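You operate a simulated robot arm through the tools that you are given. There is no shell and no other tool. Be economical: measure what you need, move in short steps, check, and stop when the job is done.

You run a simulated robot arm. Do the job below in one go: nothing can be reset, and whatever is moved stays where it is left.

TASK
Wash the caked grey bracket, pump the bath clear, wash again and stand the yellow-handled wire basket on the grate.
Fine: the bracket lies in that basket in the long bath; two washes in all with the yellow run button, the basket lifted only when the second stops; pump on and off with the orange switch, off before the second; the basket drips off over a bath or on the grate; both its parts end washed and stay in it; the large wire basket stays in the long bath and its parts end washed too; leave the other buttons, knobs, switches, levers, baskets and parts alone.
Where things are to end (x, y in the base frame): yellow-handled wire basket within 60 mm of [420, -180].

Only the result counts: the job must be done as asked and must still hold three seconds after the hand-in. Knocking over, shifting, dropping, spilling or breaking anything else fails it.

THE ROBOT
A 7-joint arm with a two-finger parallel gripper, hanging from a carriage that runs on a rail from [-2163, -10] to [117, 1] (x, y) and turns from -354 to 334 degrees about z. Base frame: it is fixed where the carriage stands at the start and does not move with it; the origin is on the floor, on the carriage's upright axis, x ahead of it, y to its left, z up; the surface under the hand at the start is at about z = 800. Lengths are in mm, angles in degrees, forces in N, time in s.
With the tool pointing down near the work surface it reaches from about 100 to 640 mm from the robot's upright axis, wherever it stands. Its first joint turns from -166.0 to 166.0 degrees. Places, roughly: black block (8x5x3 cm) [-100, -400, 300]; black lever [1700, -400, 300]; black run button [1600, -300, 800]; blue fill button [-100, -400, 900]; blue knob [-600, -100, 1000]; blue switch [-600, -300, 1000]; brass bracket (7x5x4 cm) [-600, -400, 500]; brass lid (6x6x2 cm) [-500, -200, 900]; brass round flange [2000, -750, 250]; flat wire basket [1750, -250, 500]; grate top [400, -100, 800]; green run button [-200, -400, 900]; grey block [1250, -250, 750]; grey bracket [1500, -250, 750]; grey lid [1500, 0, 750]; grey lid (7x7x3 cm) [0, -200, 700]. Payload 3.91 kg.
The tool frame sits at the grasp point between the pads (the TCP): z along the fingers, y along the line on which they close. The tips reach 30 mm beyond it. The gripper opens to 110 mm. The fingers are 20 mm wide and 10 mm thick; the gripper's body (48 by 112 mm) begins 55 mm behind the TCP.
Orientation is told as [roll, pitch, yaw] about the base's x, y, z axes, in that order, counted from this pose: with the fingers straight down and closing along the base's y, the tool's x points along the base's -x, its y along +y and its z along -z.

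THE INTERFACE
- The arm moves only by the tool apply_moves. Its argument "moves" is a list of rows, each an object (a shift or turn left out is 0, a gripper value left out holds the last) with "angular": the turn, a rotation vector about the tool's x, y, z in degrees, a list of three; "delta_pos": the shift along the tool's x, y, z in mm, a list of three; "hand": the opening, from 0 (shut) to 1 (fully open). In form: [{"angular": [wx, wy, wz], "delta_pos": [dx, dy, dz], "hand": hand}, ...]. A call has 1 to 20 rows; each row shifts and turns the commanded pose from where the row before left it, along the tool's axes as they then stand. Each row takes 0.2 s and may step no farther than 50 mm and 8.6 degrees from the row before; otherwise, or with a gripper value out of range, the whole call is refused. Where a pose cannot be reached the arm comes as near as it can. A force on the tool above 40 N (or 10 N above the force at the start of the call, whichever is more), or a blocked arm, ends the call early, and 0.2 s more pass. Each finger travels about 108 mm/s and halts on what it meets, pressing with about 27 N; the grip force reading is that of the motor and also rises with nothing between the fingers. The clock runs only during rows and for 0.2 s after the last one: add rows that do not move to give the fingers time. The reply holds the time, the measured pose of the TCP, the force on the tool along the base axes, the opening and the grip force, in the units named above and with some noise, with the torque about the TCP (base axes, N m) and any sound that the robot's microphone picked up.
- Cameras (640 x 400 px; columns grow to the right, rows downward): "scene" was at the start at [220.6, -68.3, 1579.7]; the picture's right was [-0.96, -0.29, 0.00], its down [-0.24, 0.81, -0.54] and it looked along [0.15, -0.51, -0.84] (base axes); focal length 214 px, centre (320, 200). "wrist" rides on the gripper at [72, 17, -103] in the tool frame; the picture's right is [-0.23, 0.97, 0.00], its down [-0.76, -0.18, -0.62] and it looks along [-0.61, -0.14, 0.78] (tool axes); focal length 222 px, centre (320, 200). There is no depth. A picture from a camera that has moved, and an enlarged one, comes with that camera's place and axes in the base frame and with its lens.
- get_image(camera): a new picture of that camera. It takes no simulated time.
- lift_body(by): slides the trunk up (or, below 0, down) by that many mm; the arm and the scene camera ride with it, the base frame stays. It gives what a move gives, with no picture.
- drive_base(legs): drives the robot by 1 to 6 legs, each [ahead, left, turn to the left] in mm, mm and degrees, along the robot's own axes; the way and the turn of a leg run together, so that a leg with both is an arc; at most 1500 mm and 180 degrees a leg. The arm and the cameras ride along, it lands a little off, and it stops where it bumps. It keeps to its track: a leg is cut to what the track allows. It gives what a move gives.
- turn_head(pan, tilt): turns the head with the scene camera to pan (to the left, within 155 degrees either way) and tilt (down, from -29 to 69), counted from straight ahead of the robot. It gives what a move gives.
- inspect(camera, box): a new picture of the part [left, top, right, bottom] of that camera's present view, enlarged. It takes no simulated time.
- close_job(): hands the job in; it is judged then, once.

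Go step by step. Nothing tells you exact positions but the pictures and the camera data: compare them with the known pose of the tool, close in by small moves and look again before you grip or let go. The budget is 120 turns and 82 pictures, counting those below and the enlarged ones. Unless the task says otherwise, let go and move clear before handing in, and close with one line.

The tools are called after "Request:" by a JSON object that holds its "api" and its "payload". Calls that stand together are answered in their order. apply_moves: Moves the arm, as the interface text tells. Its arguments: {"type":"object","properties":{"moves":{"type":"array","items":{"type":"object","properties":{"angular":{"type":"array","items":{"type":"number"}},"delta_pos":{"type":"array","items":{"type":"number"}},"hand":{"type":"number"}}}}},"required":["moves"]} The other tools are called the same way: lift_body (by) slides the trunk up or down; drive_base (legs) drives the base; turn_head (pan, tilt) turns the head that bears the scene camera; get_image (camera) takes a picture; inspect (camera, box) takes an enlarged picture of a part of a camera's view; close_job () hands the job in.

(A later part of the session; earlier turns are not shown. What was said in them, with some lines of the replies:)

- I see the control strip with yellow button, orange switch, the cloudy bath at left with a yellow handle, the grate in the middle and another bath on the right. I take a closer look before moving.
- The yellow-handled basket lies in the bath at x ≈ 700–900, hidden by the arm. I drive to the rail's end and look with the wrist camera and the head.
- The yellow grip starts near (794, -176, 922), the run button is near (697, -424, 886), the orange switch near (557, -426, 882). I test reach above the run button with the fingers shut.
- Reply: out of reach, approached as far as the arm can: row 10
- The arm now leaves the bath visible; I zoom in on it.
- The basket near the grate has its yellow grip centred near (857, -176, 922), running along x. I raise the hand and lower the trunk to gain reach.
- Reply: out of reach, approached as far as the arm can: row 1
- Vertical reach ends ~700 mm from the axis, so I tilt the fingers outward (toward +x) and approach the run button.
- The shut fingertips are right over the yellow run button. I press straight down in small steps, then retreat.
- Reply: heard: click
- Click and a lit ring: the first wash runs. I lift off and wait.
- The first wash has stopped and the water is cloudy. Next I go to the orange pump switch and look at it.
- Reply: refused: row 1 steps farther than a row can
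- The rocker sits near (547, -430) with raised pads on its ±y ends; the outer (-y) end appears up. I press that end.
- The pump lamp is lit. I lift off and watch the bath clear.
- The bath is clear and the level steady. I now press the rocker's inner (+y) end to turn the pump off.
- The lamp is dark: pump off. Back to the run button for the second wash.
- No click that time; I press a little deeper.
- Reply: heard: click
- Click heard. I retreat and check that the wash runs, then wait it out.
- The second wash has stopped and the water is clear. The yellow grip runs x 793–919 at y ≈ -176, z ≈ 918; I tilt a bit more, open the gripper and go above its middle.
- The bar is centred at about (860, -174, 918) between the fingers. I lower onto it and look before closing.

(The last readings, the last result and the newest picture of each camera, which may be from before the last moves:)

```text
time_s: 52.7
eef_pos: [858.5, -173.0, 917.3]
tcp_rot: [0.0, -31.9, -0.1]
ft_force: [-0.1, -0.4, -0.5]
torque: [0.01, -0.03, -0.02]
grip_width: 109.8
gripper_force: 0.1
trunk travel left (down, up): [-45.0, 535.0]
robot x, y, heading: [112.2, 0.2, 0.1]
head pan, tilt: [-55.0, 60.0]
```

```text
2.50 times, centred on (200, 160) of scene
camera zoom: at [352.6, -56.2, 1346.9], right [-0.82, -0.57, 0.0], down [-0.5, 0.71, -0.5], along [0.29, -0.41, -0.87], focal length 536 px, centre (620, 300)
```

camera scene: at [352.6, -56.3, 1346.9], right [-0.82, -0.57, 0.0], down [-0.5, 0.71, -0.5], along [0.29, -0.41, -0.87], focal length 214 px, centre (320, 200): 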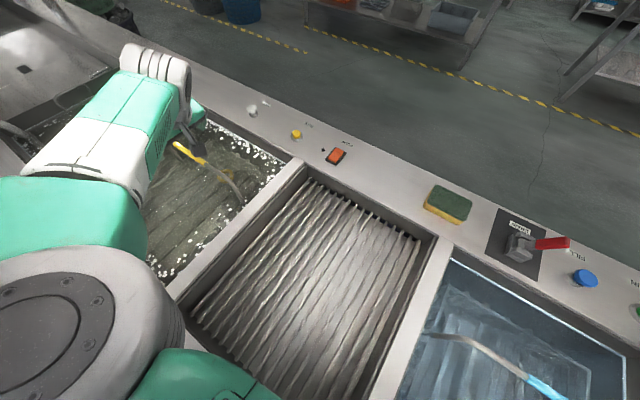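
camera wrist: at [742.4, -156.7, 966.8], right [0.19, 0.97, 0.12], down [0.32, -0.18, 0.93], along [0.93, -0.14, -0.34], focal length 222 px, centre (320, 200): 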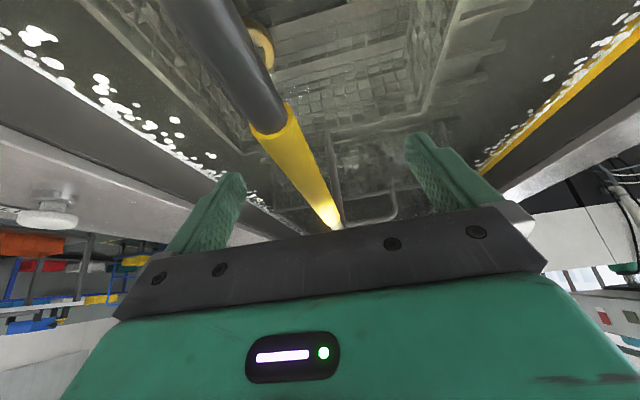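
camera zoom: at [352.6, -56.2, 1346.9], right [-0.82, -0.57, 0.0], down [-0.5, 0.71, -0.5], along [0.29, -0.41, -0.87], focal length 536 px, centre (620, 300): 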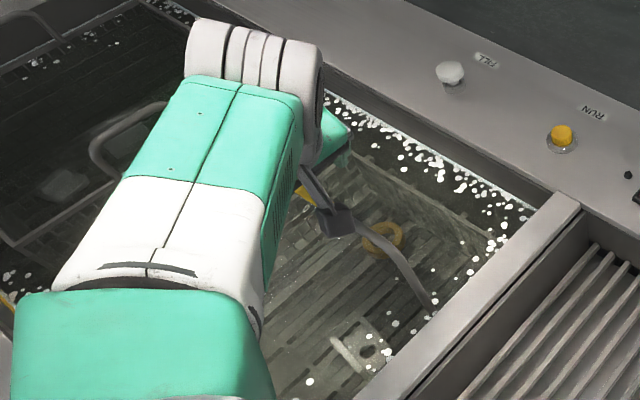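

The bar lies between the fingers and the bracket shows in the basket. I close.

Request:
{"api": "apply_moves", "payload": {"moves": [{"hand": 0}, {"hand": 0}, {"hand": 0}, {"hand": 0}, {"hand": 0}, {"hand": 0}]}}

Request:
{"api": "get_image", "payload": {"camera": "wrist"}}

```text
time_s: 54.1
eef_pos: [859.1, -174.5, 917.2]
tcp_rot: [0.1, -32.0, -0.1]
ft_force: [-1.1, -3.1, 0.8]
torque: [-0.06, 0.06, 0.21]
grip_width: 13.2
gripper_force: 26.7
trunk travel left (down, up): [-45.0, 535.0]
robot x, y, heading: [118.1, -0.1, 0.0]
head pan, tilt: [-55.0, 60.0]
```

```text
42 pictures are left
camera wrist: at [742.1, -157.2, 967.1], right [0.19, 0.97, 0.12], down [0.32, -0.18, 0.93], along [0.93, -0.14, -0.34], focal length 222 px, centre (320, 200)
```

wrist: 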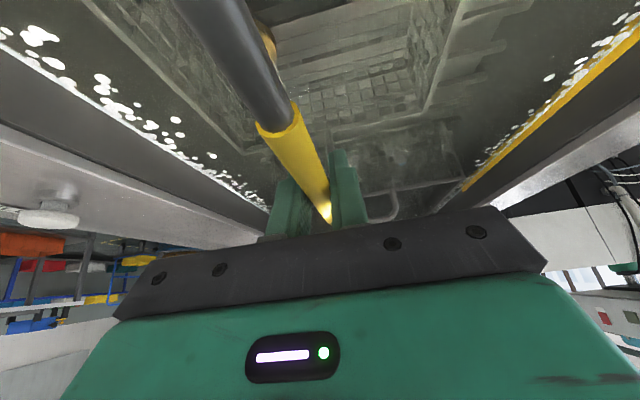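

Gripped (13 mm). I lift a little with the trunk and check.

Request:
{"api": "lift_body", "payload": {"by": 60}}

Request:
{"api": "get_image", "payload": {"camera": "wrist"}}

Request:
{"api": "get_image", "payload": {"camera": "scene"}}

```text
time_s: 55.1
eef_pos: [855.7, -173.3, 975.4]
tcp_rot: [0.1, -31.9, -0.1]
ft_force: [0.2, 0.1, -9.0]
torque: [0.08, 0.01, 0.01]
grip_width: 13.8
gripper_force: 27.1
trunk travel left (down, up): [-105.0, 475.0]
robot x, y, heading: [113.6, 1.5, -0.0]
head pan, tilt: [-55.0, 60.0]
```

```text
41 pictures are left
camera wrist: at [741.1, -156.5, 1026.2], right [0.19, 0.97, 0.12], down [0.32, -0.18, 0.93], along [0.93, -0.14, -0.34], focal length 222 px, centre (320, 200)
```

wrist: 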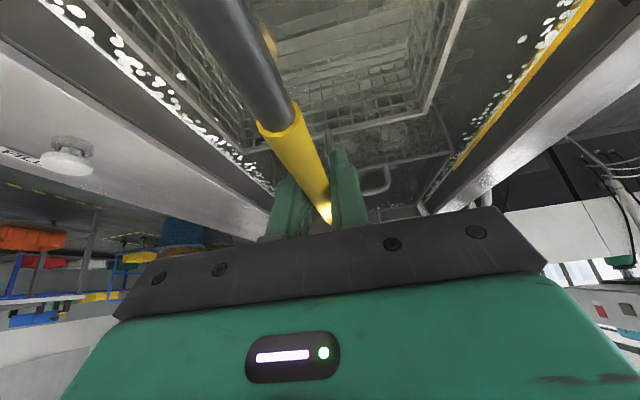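

```text
40 pictures are left
camera scene: at [351.9, -56.1, 1406.6], right [-0.82, -0.57, 0.0], down [-0.5, 0.71, -0.5], along [0.29, -0.41, -0.87], focal length 214 px, centre (320, 200)
```

scene: 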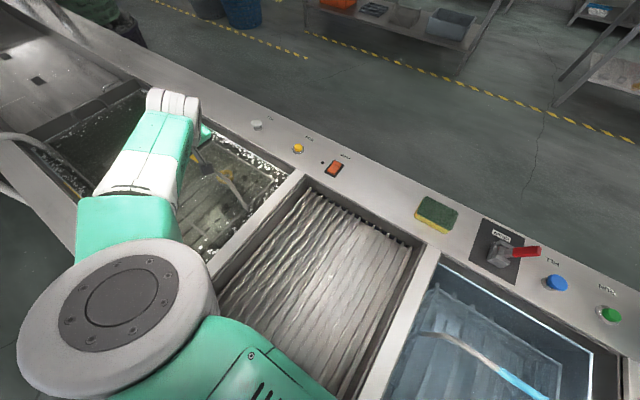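

The basket rises level. I lift further.

Request:
{"api": "lift_body", "payload": {"by": 130}}

Request:
{"api": "get_image", "payload": {"camera": "wrist"}}

Request:
{"api": "get_image", "payload": {"camera": "scene"}}

```text
time_s: 56.7
eef_pos: [856.7, -173.9, 1106.7]
tcp_rot: [0.0, -31.9, 0.0]
ft_force: [-1.0, 0.1, -7.5]
torque: [0.02, 0.01, -0.04]
grip_width: 13.5
gripper_force: 27.1
trunk travel left (down, up): [-235.0, 345.0]
robot x, y, heading: [114.6, -1.0, -0.1]
head pan, tilt: [-55.0, 60.0]
```

```text
39 pictures are left
camera wrist: at [741.3, -156.5, 1156.3], right [0.19, 0.97, 0.12], down [0.32, -0.18, 0.93], along [0.93, -0.14, -0.34], focal length 222 px, centre (320, 200)
```

wrist: 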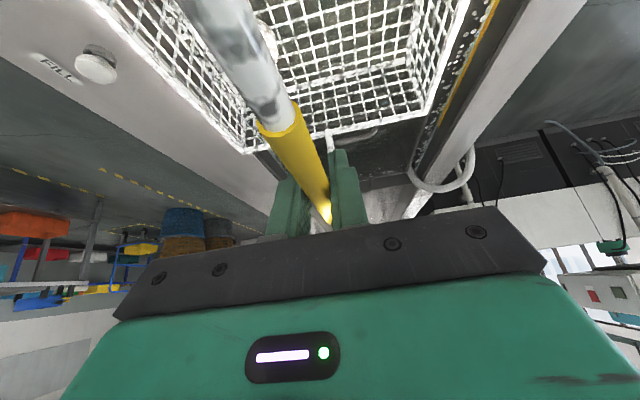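

```text
38 pictures are left
camera scene: at [352.1, -56.1, 1536.6], right [-0.82, -0.57, 0.0], down [-0.5, 0.71, -0.5], along [0.29, -0.41, -0.87], focal length 214 px, centre (320, 200)
```

scene: 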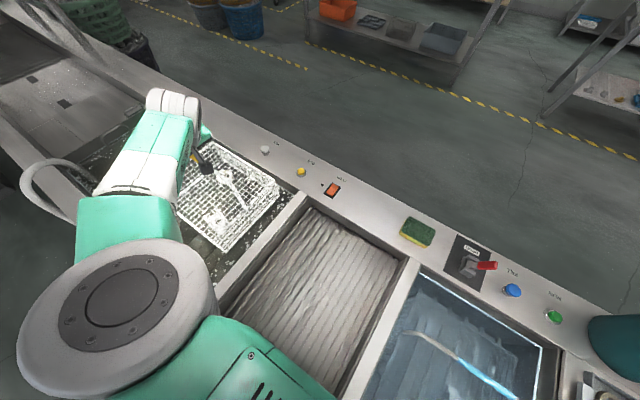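

Request:
{"api": "lift_body", "payload": {"by": 120}}

Request:
{"api": "inspect", "payload": {"camera": "scene", "box": [130, 90, 330, 290]}}

```text
time_s: 58.2
eef_pos: [856.3, -173.5, 1225.5]
tcp_rot: [-0.1, -31.9, -0.1]
ft_force: [-0.3, 0.2, -9.4]
torque: [0.01, 0.03, -0.02]
grip_width: 13.3
gripper_force: 26.8
trunk travel left (down, up): [-355.0, 225.0]
robot x, y, heading: [111.4, -1.6, -0.1]
head pan, tilt: [-55.0, 60.0]
```

```text
2.00 times, centred on (230, 190) of scene
camera zoom: at [352.2, -56.1, 1656.6], right [-0.82, -0.57, 0.0], down [-0.5, 0.71, -0.5], along [0.29, -0.41, -0.87], focal length 429 px, centre (500, 220)
```

zoom: 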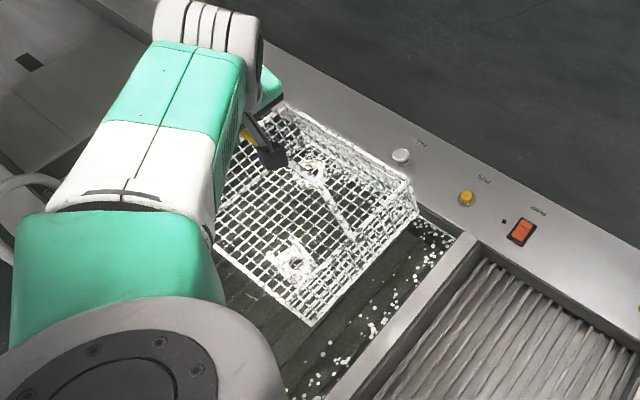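

The basket hangs clear over the bath with both parts in it. I let it drip off.

Request:
{"api": "apply_moves", "payload": {"moves": [{}, {}, {}, {}, {}, {}, {}, {}, {}, {}, {}, {}, {}, {}, {}, {}, {}, {}, {}, {}]}}

Request:
{"api": "apply_moves", "payload": {"moves": [{}, {}, {}, {}, {}, {}, {}, {}, {}, {}, {}, {}, {}, {}, {}, {}, {}, {}, {}, {}]}}

Request:
{"api": "inspect", "payload": {"camera": "scene", "box": [130, 90, 330, 290]}}

```text
time_s: 62.4
eef_pos: [857.7, -174.7, 1227.0]
tcp_rot: [0.0, -31.9, -0.1]
ft_force: [-0.4, -0.9, -7.6]
torque: [0.06, 0.0, 0.05]
grip_width: 13.6
gripper_force: 27.0
trunk travel left (down, up): [-355.0, 225.0]
robot x, y, heading: [113.0, 0.3, -0.1]
head pan, tilt: [-55.0, 60.0]
```

```text
time_s: 66.6
eef_pos: [856.9, -173.4, 1226.1]
tcp_rot: [0.0, -31.9, -0.1]
ft_force: [-0.9, -0.4, -8.9]
torque: [0.0, 0.05, 0.01]
grip_width: 13.6
gripper_force: 26.8
trunk travel left (down, up): [-355.0, 225.0]
robot x, y, heading: [113.0, -0.2, -0.0]
head pan, tilt: [-55.0, 60.0]
```

```text
2.00 times, centred on (230, 190) of scene
camera zoom: at [352.2, -56.1, 1656.7], right [-0.82, -0.57, 0.0], down [-0.5, 0.71, -0.5], along [0.29, -0.41, -0.87], focal length 429 px, centre (500, 220)
```

zoom: 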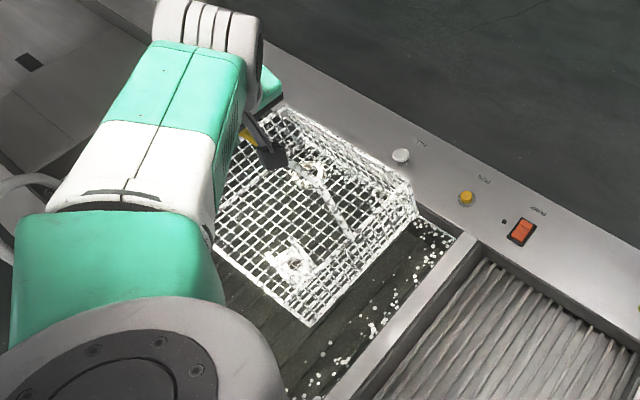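

Request:
{"api": "apply_moves", "payload": {"moves": [{}, {}, {}, {}, {}, {}, {}, {}, {}, {}, {}, {}, {}, {}, {}, {}, {}, {}, {}, {}]}}

Request:
{"api": "apply_moves", "payload": {"moves": [{}, {}, {}, {}, {}, {}, {}, {}, {}, {}, {}, {}, {}, {}, {}, {}, {}, {}, {}, {}]}}

Request:
{"api": "apply_moves", "payload": {"moves": [{}, {}, {}, {}, {}, {}, {}, {}, {}, {}, {}, {}, {}, {}, {}, {}, {}, {}, {}, {}]}}

Request:
{"api": "inspect", "payload": {"camera": "scene", "box": [130, 90, 330, 290]}}

```text
time_s: 70.8
eef_pos: [857.8, -173.2, 1226.9]
tcp_rot: [0.1, -31.9, -0.1]
ft_force: [0.5, -0.1, -7.5]
torque: [0.04, -0.01, 0.01]
grip_width: 13.4
gripper_force: 26.7
trunk travel left (down, up): [-355.0, 225.0]
robot x, y, heading: [112.9, -0.6, -0.0]
head pan, tilt: [-55.0, 60.0]
```

```text
time_s: 75.0
eef_pos: [858.0, -173.9, 1227.1]
tcp_rot: [0.0, -31.9, -0.1]
ft_force: [0.7, 1.0, -8.4]
torque: [0.01, 0.01, 0.01]
grip_width: 13.5
gripper_force: 27.2
trunk travel left (down, up): [-355.0, 225.0]
robot x, y, heading: [110.0, -1.9, 0.0]
head pan, tilt: [-55.0, 60.0]
```

```text
time_s: 79.2
eef_pos: [857.3, -174.2, 1226.1]
tcp_rot: [0.0, -31.8, -0.1]
ft_force: [0.1, -0.3, -9.1]
torque: [0.0, 0.02, 0.01]
grip_width: 13.7
gripper_force: 27.1
trunk travel left (down, up): [-355.0, 225.0]
robot x, y, heading: [115.2, 0.5, -0.2]
head pan, tilt: [-55.0, 60.0]
```

```text
2.00 times, centred on (230, 190) of scene
camera zoom: at [352.2, -56.1, 1656.7], right [-0.82, -0.57, 0.0], down [-0.5, 0.71, -0.5], along [0.29, -0.41, -0.87], focal length 429 px, centre (500, 220)
```

zoom: 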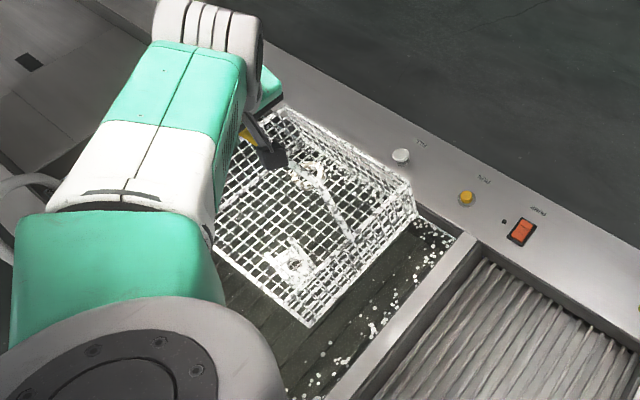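

The dripping has settled and the look is steady. I carry the basket to the grate by driving the carriage back 437 mm with the arm held still.

Request:
{"api": "drive_base", "payload": {"legs": [[-200, 0, 0], [-237, 0, 0]]}}

Request:
{"api": "get_image", "payload": {"camera": "scene"}}

Request:
{"api": "get_image", "payload": {"camera": "wrist"}}

```text
time_s: 82.1
eef_pos: [431.3, -172.2, 1227.4]
tcp_rot: [0.0, -32.0, 0.2]
ft_force: [0.3, -0.3, -8.6]
torque: [0.0, -0.02, 0.0]
grip_width: 13.6
gripper_force: 26.7
trunk travel left (down, up): [-355.0, 225.0]
robot x, y, heading: [-312.3, -0.8, 0.2]
head pan, tilt: [-55.0, 60.0]
```

```text
34 pictures are left
camera scene: at [-74.7, -57.1, 1656.7], right [-0.82, -0.58, 0.0], down [-0.5, 0.71, -0.5], along [0.29, -0.41, -0.87], focal length 214 px, centre (320, 200)
```

scene: 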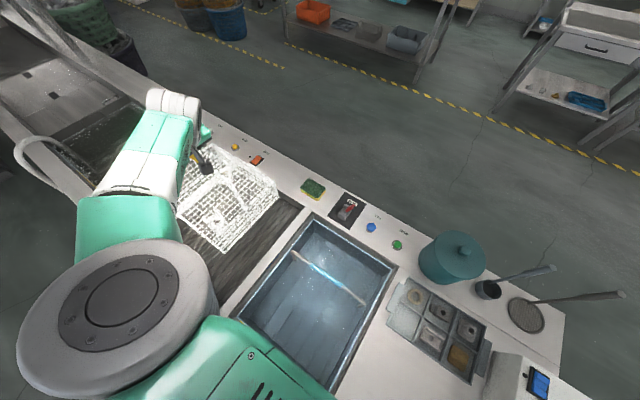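

```text
33 pictures are left
camera wrist: at [315.2, -155.7, 1276.5], right [0.19, 0.97, 0.12], down [0.32, -0.18, 0.93], along [0.93, -0.14, -0.34], focal length 222 px, centre (320, 200)
```

wrist: 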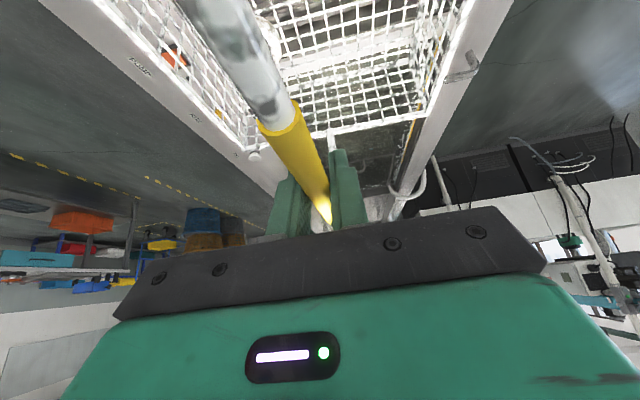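

The basket hangs over the grate at about (431, -174). I lower by trunk partway and check clearance.

Request:
{"api": "lift_body", "payload": {"by": -140}}

Request:
{"api": "inspect", "payload": {"camera": "scene", "box": [100, 80, 340, 320]}}

Request:
{"api": "get_image", "payload": {"camera": "wrist"}}

```text
time_s: 83.8
eef_pos: [430.9, -171.9, 1087.0]
tcp_rot: [0.0, -32.0, 0.2]
ft_force: [0.6, -0.7, -8.9]
torque: [-0.03, 0.03, 0.0]
grip_width: 13.7
gripper_force: 26.7
trunk travel left (down, up): [-215.0, 365.0]
robot x, y, heading: [-310.5, 1.2, -0.0]
head pan, tilt: [-55.0, 60.0]
```

```text
1.67 times, centred on (220, 200) of scene
camera zoom: at [-74.7, -57.1, 1516.8], right [-0.82, -0.58, 0.0], down [-0.5, 0.71, -0.5], along [0.29, -0.41, -0.87], focal length 358 px, centre (487, 200)
```

zoom: 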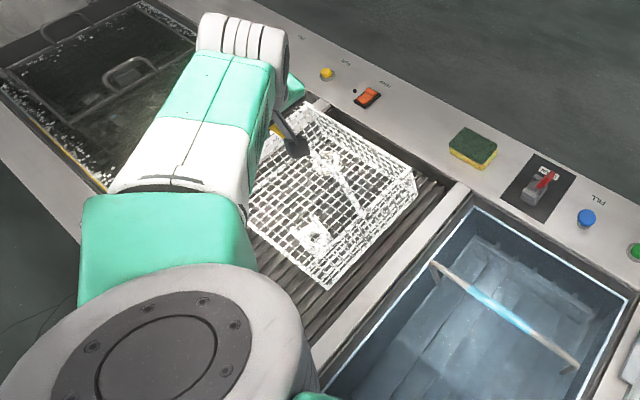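

```text
31 pictures are left
camera wrist: at [315.2, -155.7, 1136.6], right [0.19, 0.97, 0.12], down [0.32, -0.18, 0.93], along [0.93, -0.14, -0.34], focal length 222 px, centre (320, 200)
```

wrist: 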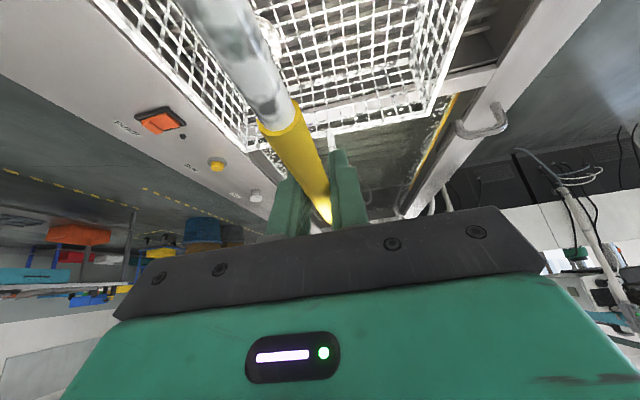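

Clearance on all sides looks good. I lower further, then feel for contact with small arm steps.

Request:
{"api": "lift_body", "payload": {"by": -45}}

Request:
{"api": "inspect", "payload": {"camera": "scene", "box": [100, 80, 340, 320]}}

```text
time_s: 84.6
eef_pos: [430.6, -172.6, 1040.9]
tcp_rot: [0.0, -31.9, 0.2]
ft_force: [0.2, 0.0, -7.8]
torque: [0.01, 0.04, -0.02]
grip_width: 13.8
gripper_force: 27.1
trunk travel left (down, up): [-170.0, 410.0]
robot x, y, heading: [-316.4, -0.7, -0.1]
head pan, tilt: [-55.0, 60.0]
```

```text
1.67 times, centred on (220, 200) of scene
camera zoom: at [-74.8, -57.1, 1471.7], right [-0.82, -0.58, 0.0], down [-0.5, 0.71, -0.5], along [0.29, -0.41, -0.87], focal length 358 px, centre (487, 200)
```

zoom: 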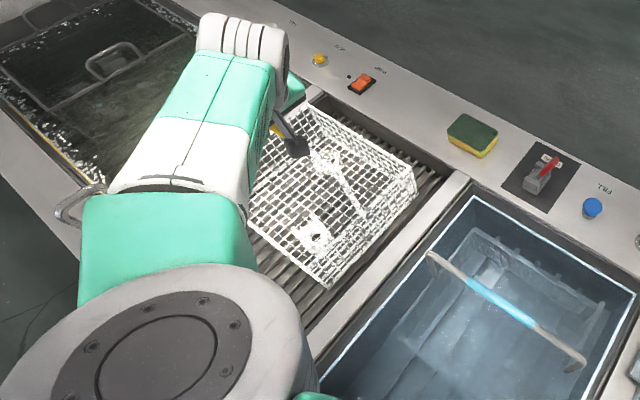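

Still free. I step down with the arm until contact shows.

Request:
{"api": "apply_moves", "payload": {"moves": [{"delta_pos": [3.2, 0, 5.1]}, {"delta_pos": [3.2, 0, 5.1]}, {"delta_pos": [3.2, 0, 5.1]}, {"delta_pos": [3.2, 0, 5.1]}, {}]}}

Request:
{"api": "apply_moves", "payload": {"moves": [{"delta_pos": [1.6, 0, 2.5]}, {"delta_pos": [1.6, 0, 2.5]}, {"delta_pos": [1.6, 0, 2.5]}, {}]}}

Request:
{"api": "inspect", "payload": {"camera": "scene", "box": [100, 80, 340, 320]}}

```text
time_s: 85.8
eef_pos: [434.0, -173.4, 1020.5]
tcp_rot: [0.0, -32.2, 0.1]
ft_force: [0.3, 1.8, 21.7]
torque: [-0.04, 0.16, -0.03]
grip_width: 13.8
gripper_force: 26.8
trunk travel left (down, up): [-170.0, 410.0]
robot x, y, heading: [-311.7, -1.4, 0.1]
head pan, tilt: [-55.0, 60.0]
```

```text
time_s: 86.8
eef_pos: [432.7, -171.7, 1012.4]
tcp_rot: [0.0, -32.3, 0.3]
ft_force: [1.8, 1.0, 10.1]
torque: [-0.03, 1.16, -0.02]
grip_width: 13.5
gripper_force: 27.0
trunk travel left (down, up): [-170.0, 410.0]
robot x, y, heading: [-315.9, -1.1, 0.3]
head pan, tilt: [-55.0, 60.0]
stopped in row 4: the force on the tool passed its limit at 41 N (the readings are from after the stop); the commanded pose is now the measured one
```

```text
1.67 times, centred on (220, 200) of scene
camera zoom: at [-73.7, -57.2, 1471.6], right [-0.82, -0.58, 0.0], down [-0.5, 0.71, -0.5], along [0.29, -0.41, -0.87], focal length 358 px, centre (487, 200)
```

zoom: 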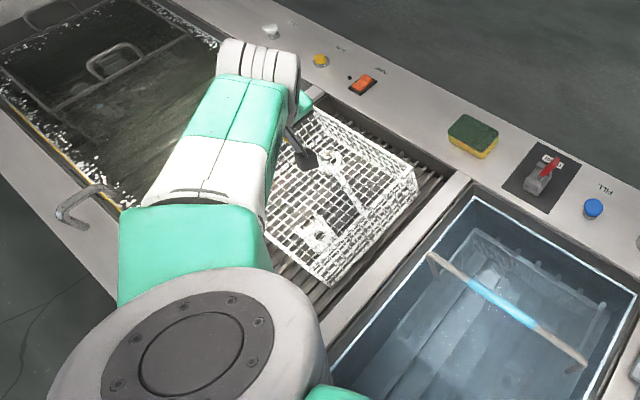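

Contact: the basket stands on the grate. I relieve the pressure slightly and open the gripper.

Request:
{"api": "apply_moves", "payload": {"moves": [{"delta_pos": [-1.1, 0, -1.7]}, {}, {"hand": 0.25}, {"hand": 0.5}, {"hand": 0.8}, {}, {}]}}

Request:
{"api": "get_image", "payload": {"camera": "wrist"}}

Request:
{"api": "inspect", "payload": {"camera": "scene", "box": [100, 80, 340, 320]}}

```text
time_s: 88.4
eef_pos: [433.3, -172.6, 1013.4]
tcp_rot: [-0.1, -32.1, 0.2]
ft_force: [0.1, 0.0, -0.2]
torque: [0.02, 0.04, 0.04]
grip_width: 88.0
gripper_force: 0.1
trunk travel left (down, up): [-170.0, 410.0]
robot x, y, heading: [-314.6, 3.2, 0.3]
head pan, tilt: [-55.0, 60.0]
```

```text
28 pictures are left
camera wrist: at [316.3, -156.1, 1062.8], right [0.19, 0.97, 0.12], down [0.31, -0.18, 0.93], along [0.93, -0.14, -0.34], focal length 222 px, centre (320, 200)
```

wrist: 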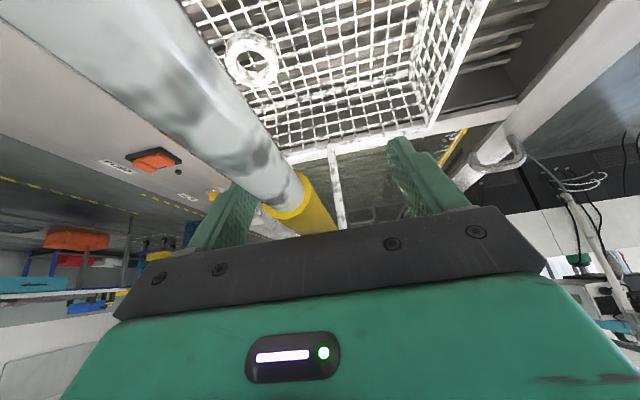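

```text
1.67 times, centred on (220, 200) of scene
camera zoom: at [-74.4, -57.2, 1471.9], right [-0.82, -0.58, 0.0], down [-0.5, 0.71, -0.5], along [0.29, -0.41, -0.87], focal length 358 px, centre (487, 200)
```

zoom: 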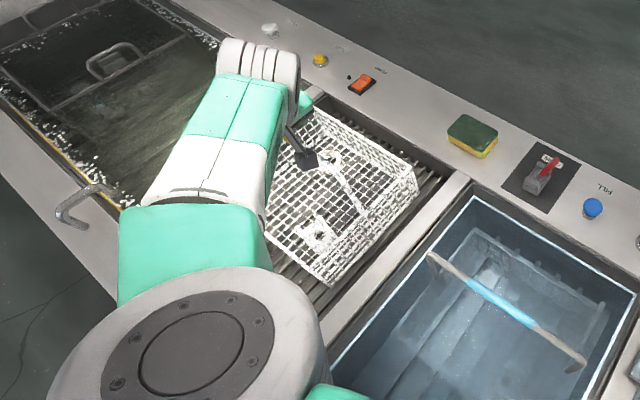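

Released, and the basket stands. I withdraw straight up with the trunk.

Request:
{"api": "lift_body", "payload": {"by": 40}}

Request:
{"api": "inspect", "payload": {"camera": "scene", "box": [100, 80, 340, 320]}}

Request:
{"api": "lift_body", "payload": {"by": 160}}

Request:
{"api": "drive_base", "payload": {"legs": [[-300, 0, 0]]}}

Request:
{"api": "turn_head", "payload": {"pan": -25, "tilt": 45}}

Request:
{"api": "get_image", "payload": {"camera": "scene"}}

Request:
{"api": "get_image", "payload": {"camera": "wrist"}}

```text
time_s: 89.2
eef_pos: [432.5, -172.5, 1052.7]
tcp_rot: [-0.1, -32.1, 0.2]
ft_force: [-0.3, 0.5, 0.3]
torque: [-0.01, 0.0, 0.01]
grip_width: 88.1
gripper_force: 0.0
trunk travel left (down, up): [-210.0, 370.0]
robot x, y, heading: [-312.5, -0.6, 0.3]
head pan, tilt: [-55.0, 60.0]
```

```text
1.67 times, centred on (220, 200) of scene
camera zoom: at [-74.6, -57.2, 1511.9], right [-0.82, -0.58, 0.0], down [-0.5, 0.71, -0.5], along [0.29, -0.41, -0.87], focal length 358 px, centre (487, 200)
```

zoom: 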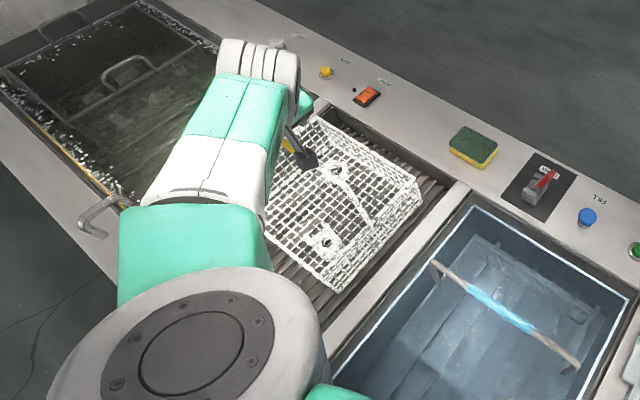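

```text
time_s: 91.0
eef_pos: [432.1, -173.0, 1213.5]
tcp_rot: [-0.1, -32.1, 0.2]
ft_force: [-0.6, 1.5, -0.3]
torque: [0.02, -0.02, 0.01]
grip_width: 87.9
gripper_force: 0.1
trunk travel left (down, up): [-370.0, 210.0]
robot x, y, heading: [-315.3, 1.9, 0.1]
head pan, tilt: [-55.0, 60.0]
```

```text
time_s: 93.1
eef_pos: [133.2, -172.4, 1213.4]
tcp_rot: [-0.1, -32.2, 0.5]
ft_force: [-0.4, -0.3, 0.6]
torque: [-0.04, 0.02, -0.04]
grip_width: 88.2
gripper_force: 0.0
trunk travel left (down, up): [-370.0, 210.0]
robot x, y, heading: [-612.3, -5.5, 0.4]
head pan, tilt: [-55.0, 60.0]
```

```text
time_s: 94.0
eef_pos: [133.5, -171.0, 1213.8]
tcp_rot: [-0.2, -32.0, 0.5]
ft_force: [0.2, 0.1, -0.6]
torque: [0.04, -0.01, 0.01]
grip_width: 87.9
gripper_force: 0.0
trunk travel left (down, up): [-370.0, 210.0]
robot x, y, heading: [-610.2, 1.1, 0.3]
head pan, tilt: [-25.0, 45.0]
```

```text
25 pictures are left
camera scene: at [-338.5, -37.4, 1691.3], right [-0.42, -0.91, 0.0], down [-0.64, 0.3, -0.71], along [0.64, -0.29, -0.71], focal length 214 px, centre (320, 200)
```

scene: 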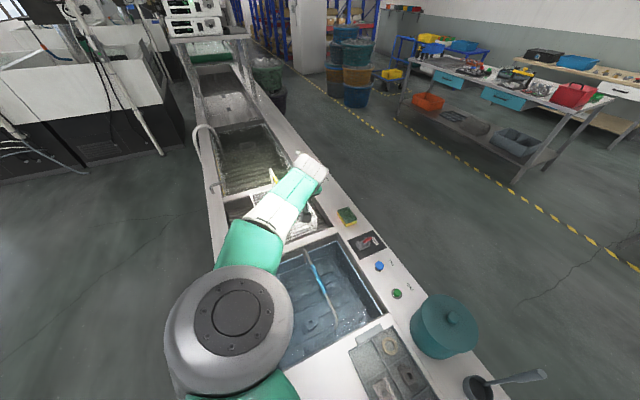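

```text
24 pictures are left
camera wrist: at [17.3, -155.5, 1262.9], right [0.19, 0.98, 0.12], down [0.32, -0.17, 0.93], along [0.93, -0.14, -0.34], focal length 222 px, centre (320, 200)
```

wrist: 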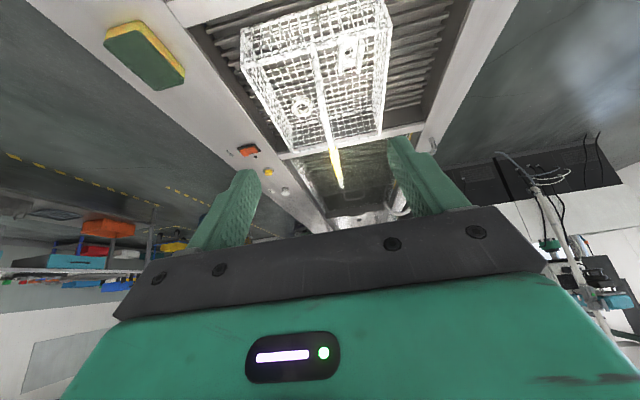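

Request:
{"api": "inspect", "payload": {"camera": "wrist", "box": [180, 0, 480, 200]}}

```text
2.00 times, centred on (330, 100) of wrist
camera zoom: at [17.3, -155.5, 1262.9], right [0.19, 0.98, 0.12], down [0.32, -0.17, 0.93], along [0.93, -0.14, -0.34], focal length 444 px, centre (300, 400)
```

zoom: 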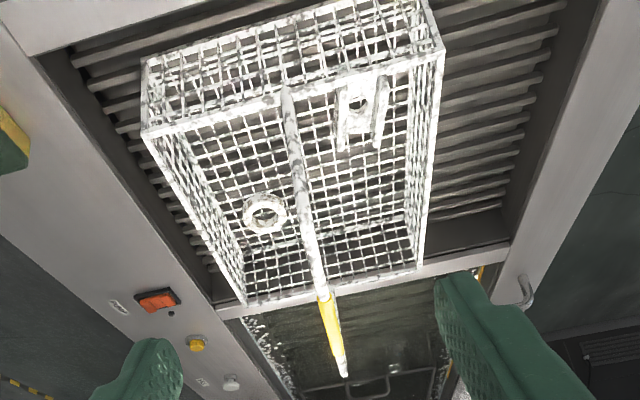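

The basket stands level on the grate, centred near (437, -177). The bracket and ring are in it, the pump is off and the hand is clear, so I'm handing in.

Request:
{"api": "close_job", "payload": {}}

```text
The job is handed in.
```

The job is handed in: the basket was washed twice, with the bath pumped clear and the pump switched off in between. It now stands on the grate at about (437, -177), roughly 17 mm from the target, with the bracket and ring still in it. I judged the washing only by the two finished cycles, because wet sheen or foam hid the parts in the last pictures; the large basket was left in the long bath.
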